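You operate a simulated robot arm through the tools that you are given. There is no shell and no other tool. Be economical: measure what you need, move in short steps, check, and stop when the job is done.

You run a simulated robot arm. Do the job below in one go: nothing can be reset, and whatever is moved stays where it is left.

Task
Take the polishing pad and leave it on top of the brown box on the top of the work table.

Only the result counts: the job must be done as asked and must still hold three seconds after the hand-in. Knocking over, shifting, dropping, spilling or breaking anything else fails it.

Robot
A 7-joint arm with a two-finger parallel gripper, fixed in place. Base frame: the origin is at the foot of the arm, x ahead of it, y to its left, z up; the work surface is at about z = 0. Readings come in m, rad, newtons and seconds.
With the tool pointing down near the work surface it reaches from about 0.22 to 0.58 m from the base axis. Its first joint turns from -1.152 to 1.152 rad. Payload 2.5 kg.
The TCP is the grasp point between the finger pads, 0.023 m short of the fingertips. In the tool frame z runs along the fingers and y along their closing line. The gripper opens to 0.094 m. The fingers are 0.038 m wide and 0.01 m thick; the gripper's body (0.054 by 0.096 m) begins 0.039 m behind the TCP.
Orientation is that of the tool frame in the base frame, as [roll, pitch, yaw] about the fixed x, y, z axes, in that order (R = Rz(yaw) Ry(pitch) Rx(roll)). With the fingers straight down and closing along the base's y, the tool's x points along the base's -x, its y along +y and its z along -z.

Tools
- The arm moves only by the tool send_rows. Its argument "motion" is a list that holds one entry, the list of rows, each a list of 6 numbers: the shift along the tool's x, y, z in m, then the turn, a rotation vector about the tool's x, y, z in rad. In form: [[[x, y, z, wx, wy, wz], ...]]. A call has 1 to 8 rows; each row is the pose to reach, as a shift and turn from the pose commanded when the call began, along the tool's axes at that moment. "grip" is the gripper command, from -1 (shut) to 1 (fully open), values between in proportion, set as the call begins (left out, the last holds). A row lasts 0.2 s, in which the tool goes at most 0.05 m and 0.15 rad; a call with a longer step from one row to the next is refused whole, and so is a gripper value outside its range. Where a pose cannot be reached the arm comes as near as it can. A force on the tool above 40 N (or 10 N above the force at the start of the call, whichever is more), or a blocked arm, ends the call early, and 0.2 s more pass. Each finger travels about 0.108 m/s and halts on what it meets, pressing with about 30 N; the grip force reading is that of the motor and also rises with nothing between the fingers. The clock runs only during rows and for 0.2 s after the last one: add rows that repeat a pose to give the fingers time. The reply holds the time, the measured pose of the TCP, the force on the tool along the base axes, the opening and the grip force, in the units named above and with some noise.
- Cameras (640 x 400 px; columns grow to the right, rows downward): "scene" is fixed at [0.1051, -0.3969, 0.5496]; the picture's right is [0.91, -0.40, 0.00], its down [-0.20, -0.46, -0.86] and it looks along [0.35, 0.79, -0.51] (base axes); focal length 360 px, centre (320, 200). "wrist" rides on the gripper at [0.086, 0.016, -0.074] in the tool frame; the picture's right is [-0.18, 0.98, 0.00], its down [-0.58, -0.11, -0.81] and it looks along [-0.79, -0.15, 0.59] (tool axes); focal length 243 px, centre (320, 200). There is no depth. A picture from a camera that has moved, and an enlarged one, comes with that camera's place and axes in the base frame and with its lens.
- get_image(camera): a new picture of that camera. The clock stands still meanwhile.
- zoom(camera, box): a new picture of the part [left, top, right, bottom] of that camera's present view, enlarged. The clock stands still meanwhile.
- hand_in(): hands the job in; it is judged then, once.

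Work in short steps. Places have to be worked out from the pictures, the camera data and where the tool is seen: move nearer, look again, correct. Check each grasp and each placing, and mend what went wrong. You have 90 turns and 42 pictures in all, those below and enlarged ones among them. Open the gripper and draw the arm clear of the work before you hand the job in, unless the task says otherwise; then end with one line.

The tools are called after "Emit:" as a command line: name --argument value ..., lists and objects as JSON in quotes. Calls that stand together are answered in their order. send_rows: Moves the arm, as the interface text tells. Its arguments: {"type":"object","properties":{"motion":{"type":"array","items":{"type":"array","items":{"type":"array","items":{"type":"number"}}}},"grip":{"type":"number"}},"required":["motion"]} The other tools are called the same way: get_image (camera) takes a picture; zoom (camera, box) takes an enlarged picture of a part of a camera's view; hand_in () hands the job in.

At the start:

```text
t: 0.0
eef_pos: [0.3546, 0.0822, 0.2864]
tool_rot: [3.14, 0.0, 3.141]
force: [0.8, -0.2, 0.6]
width: 0.094
grip_force: 0.1
```

scene: 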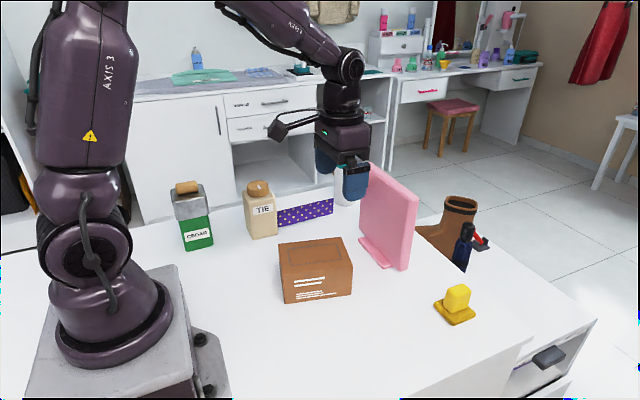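
wrist: 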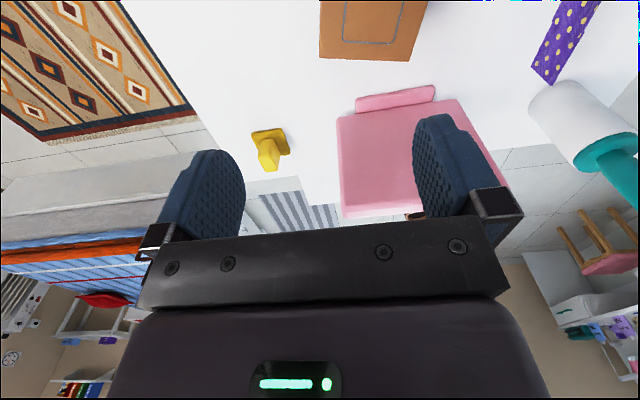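

The yellow item at the right front looks like the polishing pad, at roughly x 0.54, y -0.05. I'll zoom in on it and on the box.

Emit:
zoom --camera "scene" --box '[400, 260, 512, 330]'

Emit:
zoom --camera "scene" --box '[260, 220, 420, 320]'

```text
5.71 times, centred on (456, 295) of scene
camera zoom: at [0.1051, -0.3969, 0.5496], right [0.91, -0.4, 0.0], down [-0.2, -0.46, -0.86], along [0.35, 0.79, -0.51], focal length 2056 px, centre (-457, -343)
```

zoom: 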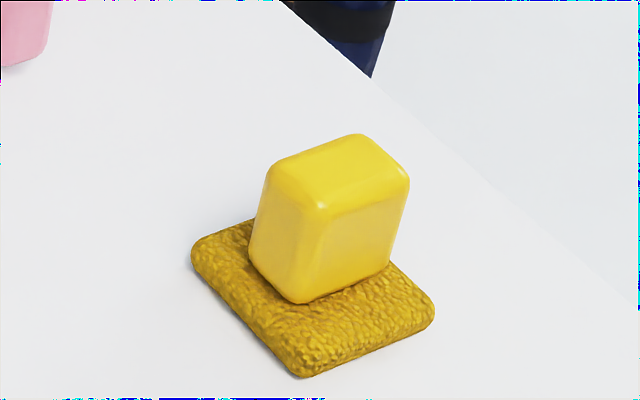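

```text
4.00 times, centred on (340, 270) of scene
camera zoom: at [0.1051, -0.3969, 0.5496], right [0.91, -0.4, 0.0], down [-0.2, -0.46, -0.86], along [0.35, 0.79, -0.51], focal length 1439 px, centre (240, -80)
```

zoom: 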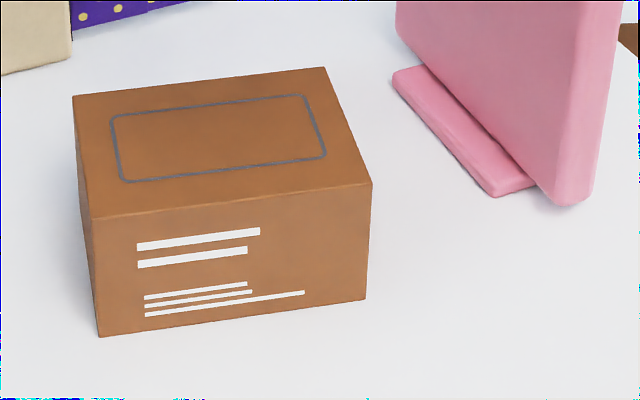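

The pad is about 0.056 m square, centred near (0.549, -0.043), with a handle about 0.055 m high that is narrow along y. The box top is near (0.328, 0.136) at z ≈ 0.08. I'll move to hover above the pad at z 0.20.

Emit:
send_rows --motion '[[[-0.033, -0.021, 0.014, 0, 0, 0], [-0.065, -0.042, 0.028, 0, 0, 0], [-0.098, -0.063, 0.043, 0, 0, 0], [-0.13, -0.084, 0.057, 0, 0, 0], [-0.163, -0.105, 0.071, 0, 0, 0], [-0.195, -0.125, 0.086, 0, 0, 0], [-0.195, -0.125, 0.086, 0, 0, 0]]]' --grip 1

Emit:
get_image --camera "wrist"

Emit:
get_image --camera "scene"

```text
t: 1.6
eef_pos: [0.5505, -0.0422, 0.1982]
tool_rot: [-3.14, 0.0, 3.142]
force: [-0.3, -0.1, 0.1]
width: 0.094
grip_force: 0.0
```

```text
37 pictures are left
camera wrist: at [0.464, -0.0258, 0.2727], right [0.18, 0.98, 0.0], down [0.58, -0.11, 0.81], along [0.79, -0.15, -0.59], focal length 243 px, centre (320, 200)
```

wrist: 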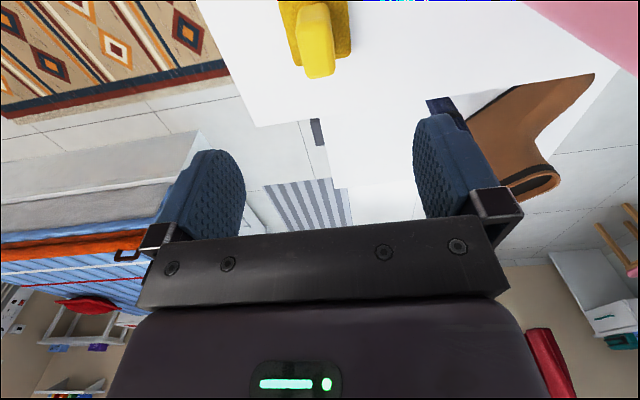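

```text
36 pictures are left
```

scene: 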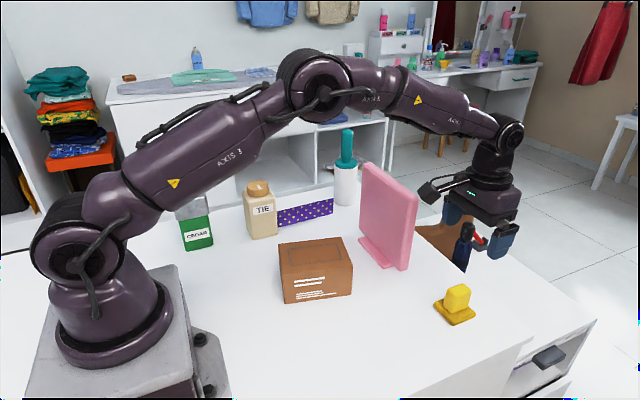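

The wrist view fits the estimated handle position and orientation, and the blue bottle and the panel are well clear. I'll go down to z ≈ 0.075 and check before grasping.

Emit:
send_rows --motion '[[[0, 0, 0.04, 0, 0, 0], [0, 0, 0.08, 0, 0, 0], [0, 0, 0.123, 0, 0, 0], [0, 0, 0.123, 0, 0, 0]]]'

Emit:
zoom --camera "scene" --box '[380, 210, 540, 330]'

Emit:
get_image --camera "wrist"

```text
t: 2.6
eef_pos: [0.5473, -0.0399, 0.0769]
tool_rot: [-3.141, 0.001, -3.14]
force: [-0.3, 0.1, -0.8]
width: 0.094
grip_force: 0.0
```

```text
3.33 times, centred on (460, 270) of scene
camera zoom: at [0.1051, -0.3969, 0.5496], right [0.91, -0.4, 0.0], down [-0.2, -0.46, -0.86], along [0.35, 0.79, -0.51], focal length 1199 px, centre (-147, -33)
```

zoom: 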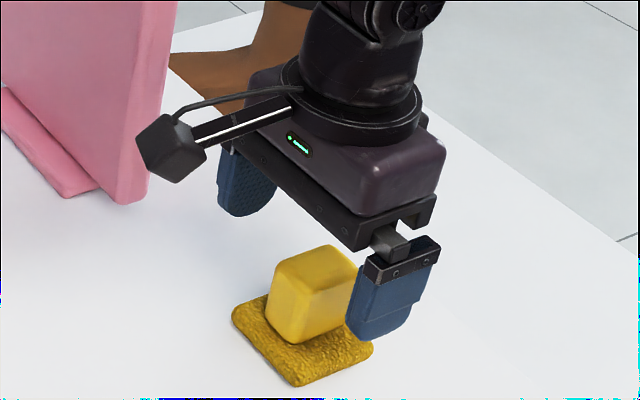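

```text
34 pictures are left
camera wrist: at [0.4609, -0.0219, 0.1514], right [0.18, 0.98, 0.0], down [0.58, -0.11, 0.81], along [0.79, -0.15, -0.59], focal length 243 px, centre (320, 200)
```

wrist: 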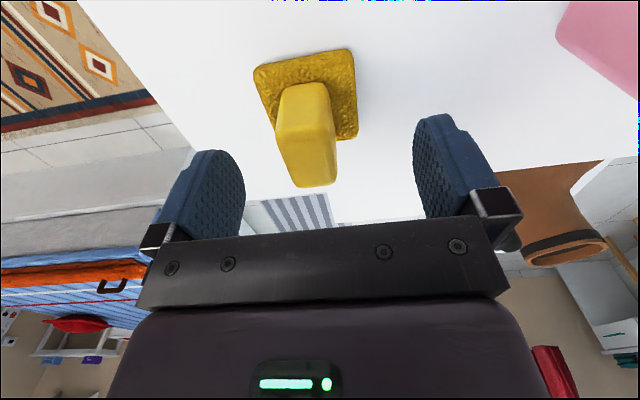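

The handle top works out at about (0.548, -0.044) and the TCP is 4 mm off in y. I'll correct that while going down to z ≈ 0.045, then close the gripper.

Emit:
send_rows --motion '[[[0, -0.004, 0.016, 0, 0, 0], [0, -0.004, 0.032, 0, 0, 0], [0, -0.004, 0.032, 0, 0, 0]]]'

Emit:
zoom --camera "scene" --box '[380, 210, 540, 330]'

```text
t: 3.4
eef_pos: [0.5486, -0.0466, 0.045]
tool_rot: [-3.142, -0.001, -3.14]
force: [-0.6, -0.2, -0.1]
width: 0.094
grip_force: 0.1
```

```text
3.33 times, centred on (460, 270) of scene
camera zoom: at [0.1051, -0.3969, 0.5496], right [0.91, -0.4, 0.0], down [-0.2, -0.46, -0.86], along [0.35, 0.79, -0.51], focal length 1199 px, centre (-147, -33)
```

zoom: 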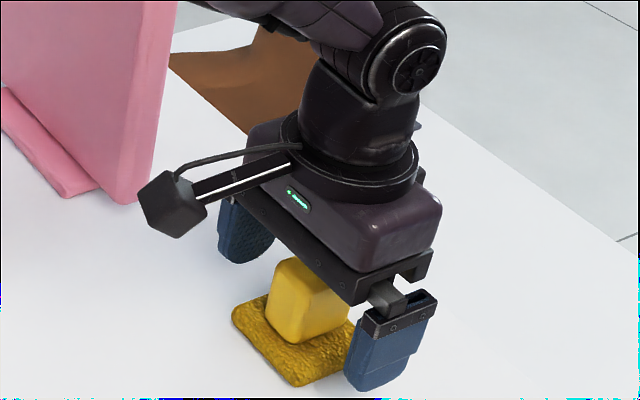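

The fingers straddle the handle with their tips above the pad's base. I'll close the gripper now.

Emit:
send_rows --motion '[[[0, 0.001, 0, 0, 0, 0], [0, 0.001, 0, 0, 0, 0], [0, 0.001, 0, 0, 0, 0], [0, 0.001, 0, 0, 0, 0], [0, 0.001, 0, 0, 0, 0]]]' --grip -1

```text
t: 4.6
eef_pos: [0.5503, -0.0458, 0.0466]
tool_rot: [3.141, -0.001, -3.141]
force: [0.9, 0.6, 0.3]
width: 0.0274
grip_force: 30.4
```

The opening stopped at 27 mm, so the handle is held. I'll lift to z ≈ 0.2 and look.

Emit:
send_rows --motion '[[[0, 0, -0.02, 0, 0, 0], [0, 0, -0.055, 0, 0, 0], [0, 0, -0.095, 0, 0, 0], [0, 0, -0.135, 0, 0, 0], [0, 0, -0.155, 0, 0, 0], [0, 0, -0.155, 0, 0, 0]]]'

Emit:
get_image --camera "scene"

Emit:
get_image --camera "wrist"

```text
t: 6.0
eef_pos: [0.5495, -0.0459, 0.1996]
tool_rot: [3.141, 0.001, -3.141]
force: [-0.1, -0.3, 0.2]
width: 0.0275
grip_force: 29.5
```

```text
32 pictures are left
```

scene: 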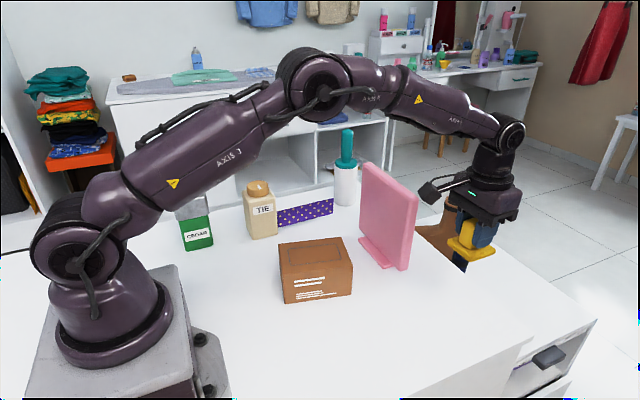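

```text
31 pictures are left
camera wrist: at [0.4629, -0.0279, 0.2739], right [0.18, 0.98, 0.0], down [0.58, -0.11, 0.81], along [0.79, -0.15, -0.59], focal length 243 px, centre (320, 200)
```

wrist: 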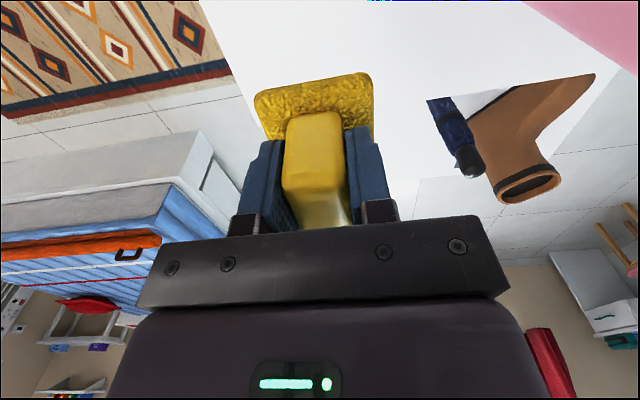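

The pad is held securely and level. I'll carry it at this height along a clear line to above the box centre, at about (0.328, 0.136).

Emit:
send_rows --motion '[[[0.032, 0.026, 0, 0, 0, 0], [0.064, 0.052, 0, 0, 0, 0], [0.096, 0.078, 0, 0, 0, 0], [0.128, 0.104, 0, 0, 0, 0], [0.16, 0.13, 0, 0, 0, 0], [0.192, 0.156, 0, 0, 0, 0], [0.222, 0.182, 0, 0, 0, 0], [0.222, 0.182, 0, 0, 0, 0]]]'

Emit:
get_image --camera "scene"

Emit:
get_image --camera "wrist"

```text
t: 7.8
eef_pos: [0.3285, 0.1382, 0.1983]
tool_rot: [-3.14, 0.0, -3.141]
force: [-0.2, -0.6, -0.3]
width: 0.027
grip_force: 29.3
```

```text
30 pictures are left
```

scene: 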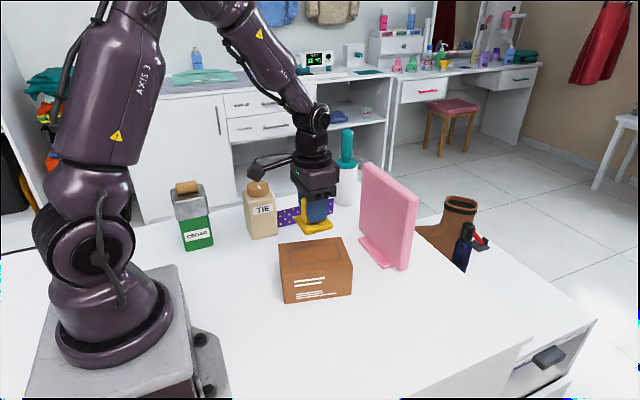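

```text
29 pictures are left
camera wrist: at [0.2413, 0.1557, 0.2725], right [0.18, 0.98, 0.0], down [0.58, -0.11, 0.81], along [0.79, -0.15, -0.59], focal length 243 px, centre (320, 200)
```

wrist: 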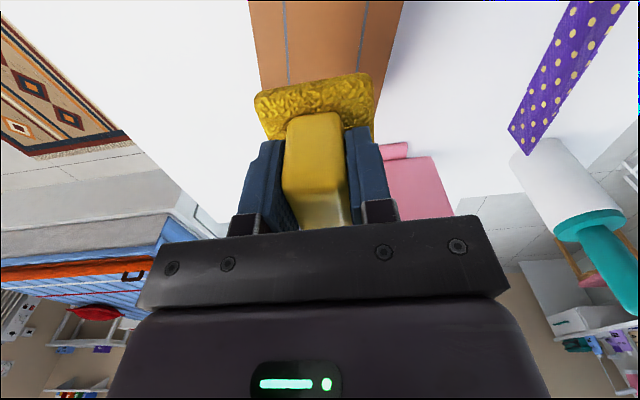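

It's above the box. I'll lower to z ≈ 0.14, about 1 cm above the expected contact, and check.

Emit:
send_rows --motion '[[[0, 0, 0.03, 0, 0, 0], [0, 0, 0.057, 0, 0, 0], [0, 0, 0.057, 0, 0, 0]]]'

Emit:
zoom --camera "scene" --box '[240, 180, 400, 310]'

Emit:
get_image --camera "wrist"

```text
t: 8.6
eef_pos: [0.331, 0.1393, 0.1405]
tool_rot: [3.141, 0.0, -3.141]
force: [-0.3, 0.0, -1.1]
width: 0.0272
grip_force: 29.7
```

```text
3.08 times, centred on (320, 245) of scene
camera zoom: at [0.1051, -0.3969, 0.5496], right [0.91, -0.4, 0.0], down [-0.2, -0.46, -0.86], along [0.35, 0.79, -0.51], focal length 1107 px, centre (320, 62)
```

zoom: 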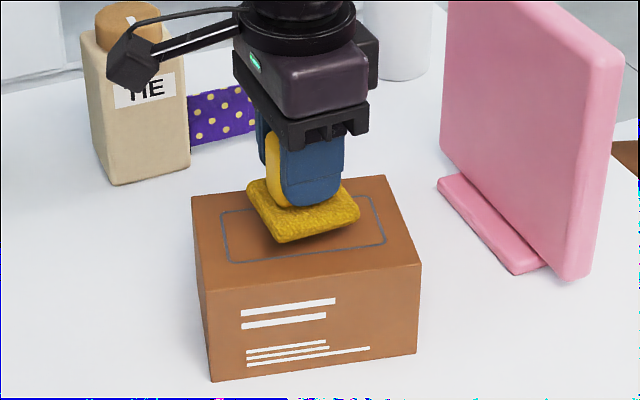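

```text
27 pictures are left
camera wrist: at [0.242, 0.156, 0.2156], right [0.18, 0.98, 0.0], down [0.58, -0.11, 0.81], along [0.79, -0.15, -0.59], focal length 243 px, centre (320, 200)
```

wrist: 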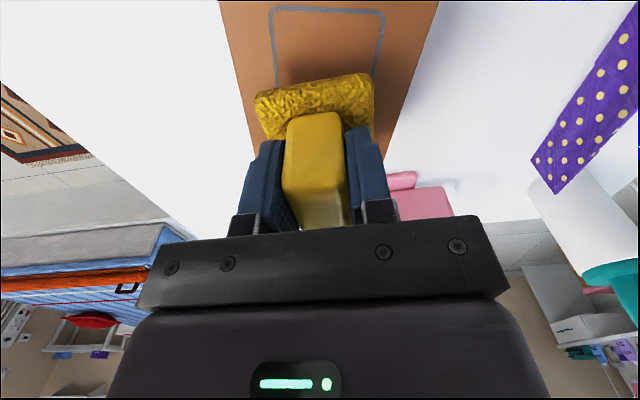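

The pad is centred over the box's top face. I'll lower the last stretch in small steps and watch the force.

Emit:
send_rows --motion '[[[0, 0, 0.003, 0, 0, 0], [0, 0, 0.006, 0, 0, 0], [0, 0, 0.009, 0, 0, 0], [0, 0, 0.009, 0, 0, 0]]]'

Emit:
zoom --camera "scene" --box '[270, 210, 370, 270]'

```text
t: 9.6
eef_pos: [0.3276, 0.1377, 0.1344]
tool_rot: [3.141, 0.001, 3.141]
force: [-0.5, 0.4, -0.6]
width: 0.0272
grip_force: 30.3
```

```text
6.40 times, centred on (320, 240) of scene
camera zoom: at [0.1051, -0.3969, 0.5496], right [0.91, -0.4, 0.0], down [-0.2, -0.46, -0.86], along [0.35, 0.79, -0.51], focal length 2303 px, centre (320, -56)
```

zoom: 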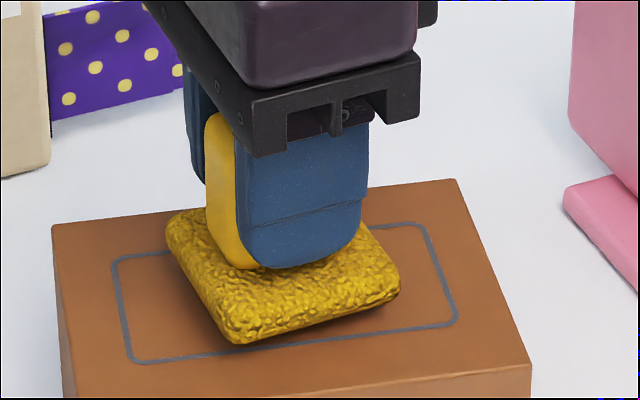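

There's no contact yet. I'll continue down in 1–2 mm steps.

Emit:
send_rows --motion '[[[0, 0, 0.0015, 0, 0, 0], [0, 0, 0.003, 0, 0, 0], [0, 0, 0.0045, 0, 0, 0], [0, 0, 0.0045, 0, 0, 0]]]'

```text
t: 10.6
eef_pos: [0.3271, 0.139, 0.1297]
tool_rot: [-3.14, -0.001, 3.141]
force: [0.2, 0.3, 0.7]
width: 0.0271
grip_force: 29.6
```

Still no force on the tool, so I'll lower a little more.

Emit:
send_rows --motion '[[[0, 0, 0.001, 0, 0, 0], [0, 0, 0.002, 0, 0, 0], [0, 0, 0.003, 0, 0, 0], [0, 0, 0.003, 0, 0, 0]]]'

Emit:
zoom --camera "scene" --box '[270, 210, 370, 270]'

```text
t: 11.6
eef_pos: [0.3264, 0.1381, 0.1263]
tool_rot: [-3.141, 0.0, -3.14]
force: [-0.4, 1.0, -1.2]
width: 0.0273
grip_force: 30.1
```

```text
6.40 times, centred on (320, 240) of scene
camera zoom: at [0.1051, -0.3969, 0.5496], right [0.91, -0.4, 0.0], down [-0.2, -0.46, -0.86], along [0.35, 0.79, -0.51], focal length 2303 px, centre (320, -56)
```

zoom: 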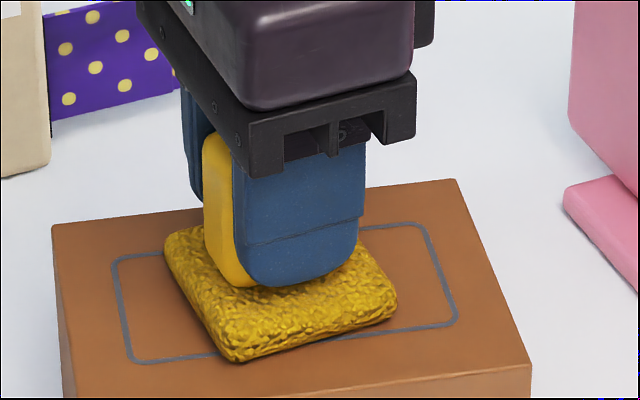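

The shadow gap has almost gone but no contact shows in the force yet. I'll take another 3 mm.

Emit:
send_rows --motion '[[[0, 0, 0.001, 0, 0, 0], [0, 0, 0.002, 0, 0, 0], [0, 0, 0.003, 0, 0, 0], [0, 0, 0.003, 0, 0, 0]]]'

```text
t: 12.6
eef_pos: [0.3293, 0.1381, 0.1238]
tool_rot: [3.14, 0.005, 3.141]
force: [-2.3, 3.8, 28.2]
width: 0.0278
grip_force: 30.0
```

Contact, with 28 N upward on the tool. I'll back off 1.5 mm to relieve the load.

Emit:
send_rows --motion '[[[0, 0, -0.0008, 0, 0, 0], [0, 0, -0.0015, 0, 0, 0], [0, 0, -0.0015, 0, 0, 0]]]'

```text
t: 13.4
eef_pos: [0.327, 0.135, 0.1234]
tool_rot: [-3.14, -0.003, 3.138]
force: [-0.4, -0.2, -0.8]
width: 0.0273
grip_force: 30.3
```

The load is relieved and the pad rests on the box or within a millimetre of it. I'll open the gripper partway, to about 0.06 m.

Emit:
send_rows --motion '[[[0, 0, 0, 0, 0, 0], [0, 0, 0, 0, 0, 0], [0, 0, 0, 0, 0, 0], [0, 0, 0, 0, 0, 0]]]' --grip 0.5

Emit:
zoom --camera "scene" --box '[240, 180, 400, 310]'

```text
t: 14.4
eef_pos: [0.3292, 0.1371, 0.1245]
tool_rot: [-3.139, 0.001, -3.141]
force: [0.4, -0.1, -0.4]
width: 0.0705
grip_force: 0.1
```

```text
3.08 times, centred on (320, 245) of scene
camera zoom: at [0.1051, -0.3969, 0.5496], right [0.91, -0.4, 0.0], down [-0.2, -0.46, -0.86], along [0.35, 0.79, -0.51], focal length 1107 px, centre (320, 62)
```

zoom: 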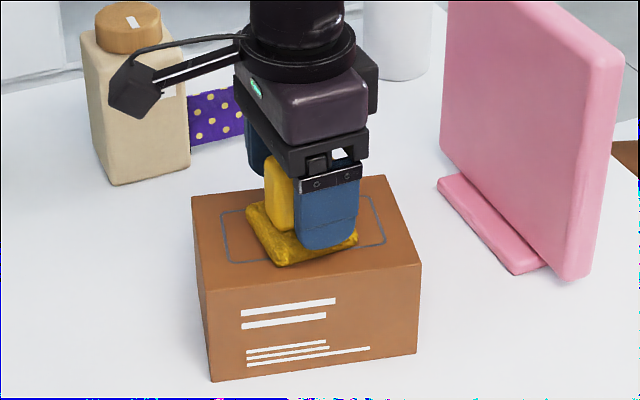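

The pad is released and sits flat on the box. I'll rise straight up and clear of it.

Emit:
send_rows --motion '[[[0, 0, -0.02, 0, 0, 0], [0, 0, -0.06, 0, 0, 0], [0, 0, -0.1, 0, 0, 0], [0, 0, -0.14, 0, 0, 0], [0, 0, -0.16, 0, 0, 0], [0, 0, -0.16, 0, 0, 0]]]'

Emit:
get_image --camera "scene"

```text
t: 15.8
eef_pos: [0.3256, 0.1399, 0.2812]
tool_rot: [3.14, 0.0, -3.141]
force: [-0.4, 0.1, 0.0]
width: 0.0707
grip_force: 0.1
```

```text
23 pictures are left
```

scene: 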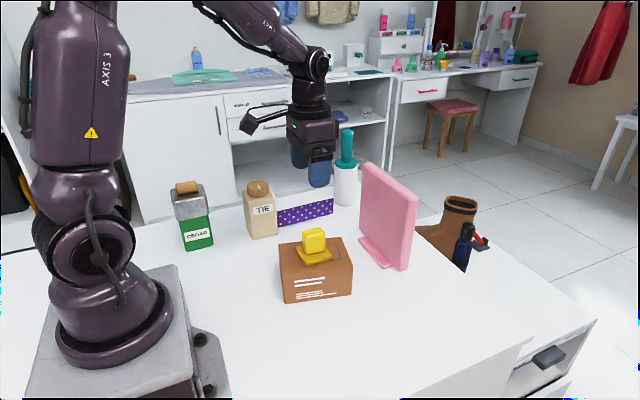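

The pad rests centrally on the box, nothing else has moved, and the arm is clear, so I'm handing in.

Emit:
hand_in

```text
The job is handed in.
```

The polishing pad is sitting on top of the brown box, the gripper is open with the arm raised clear, and nothing else looked moved in the last picture.
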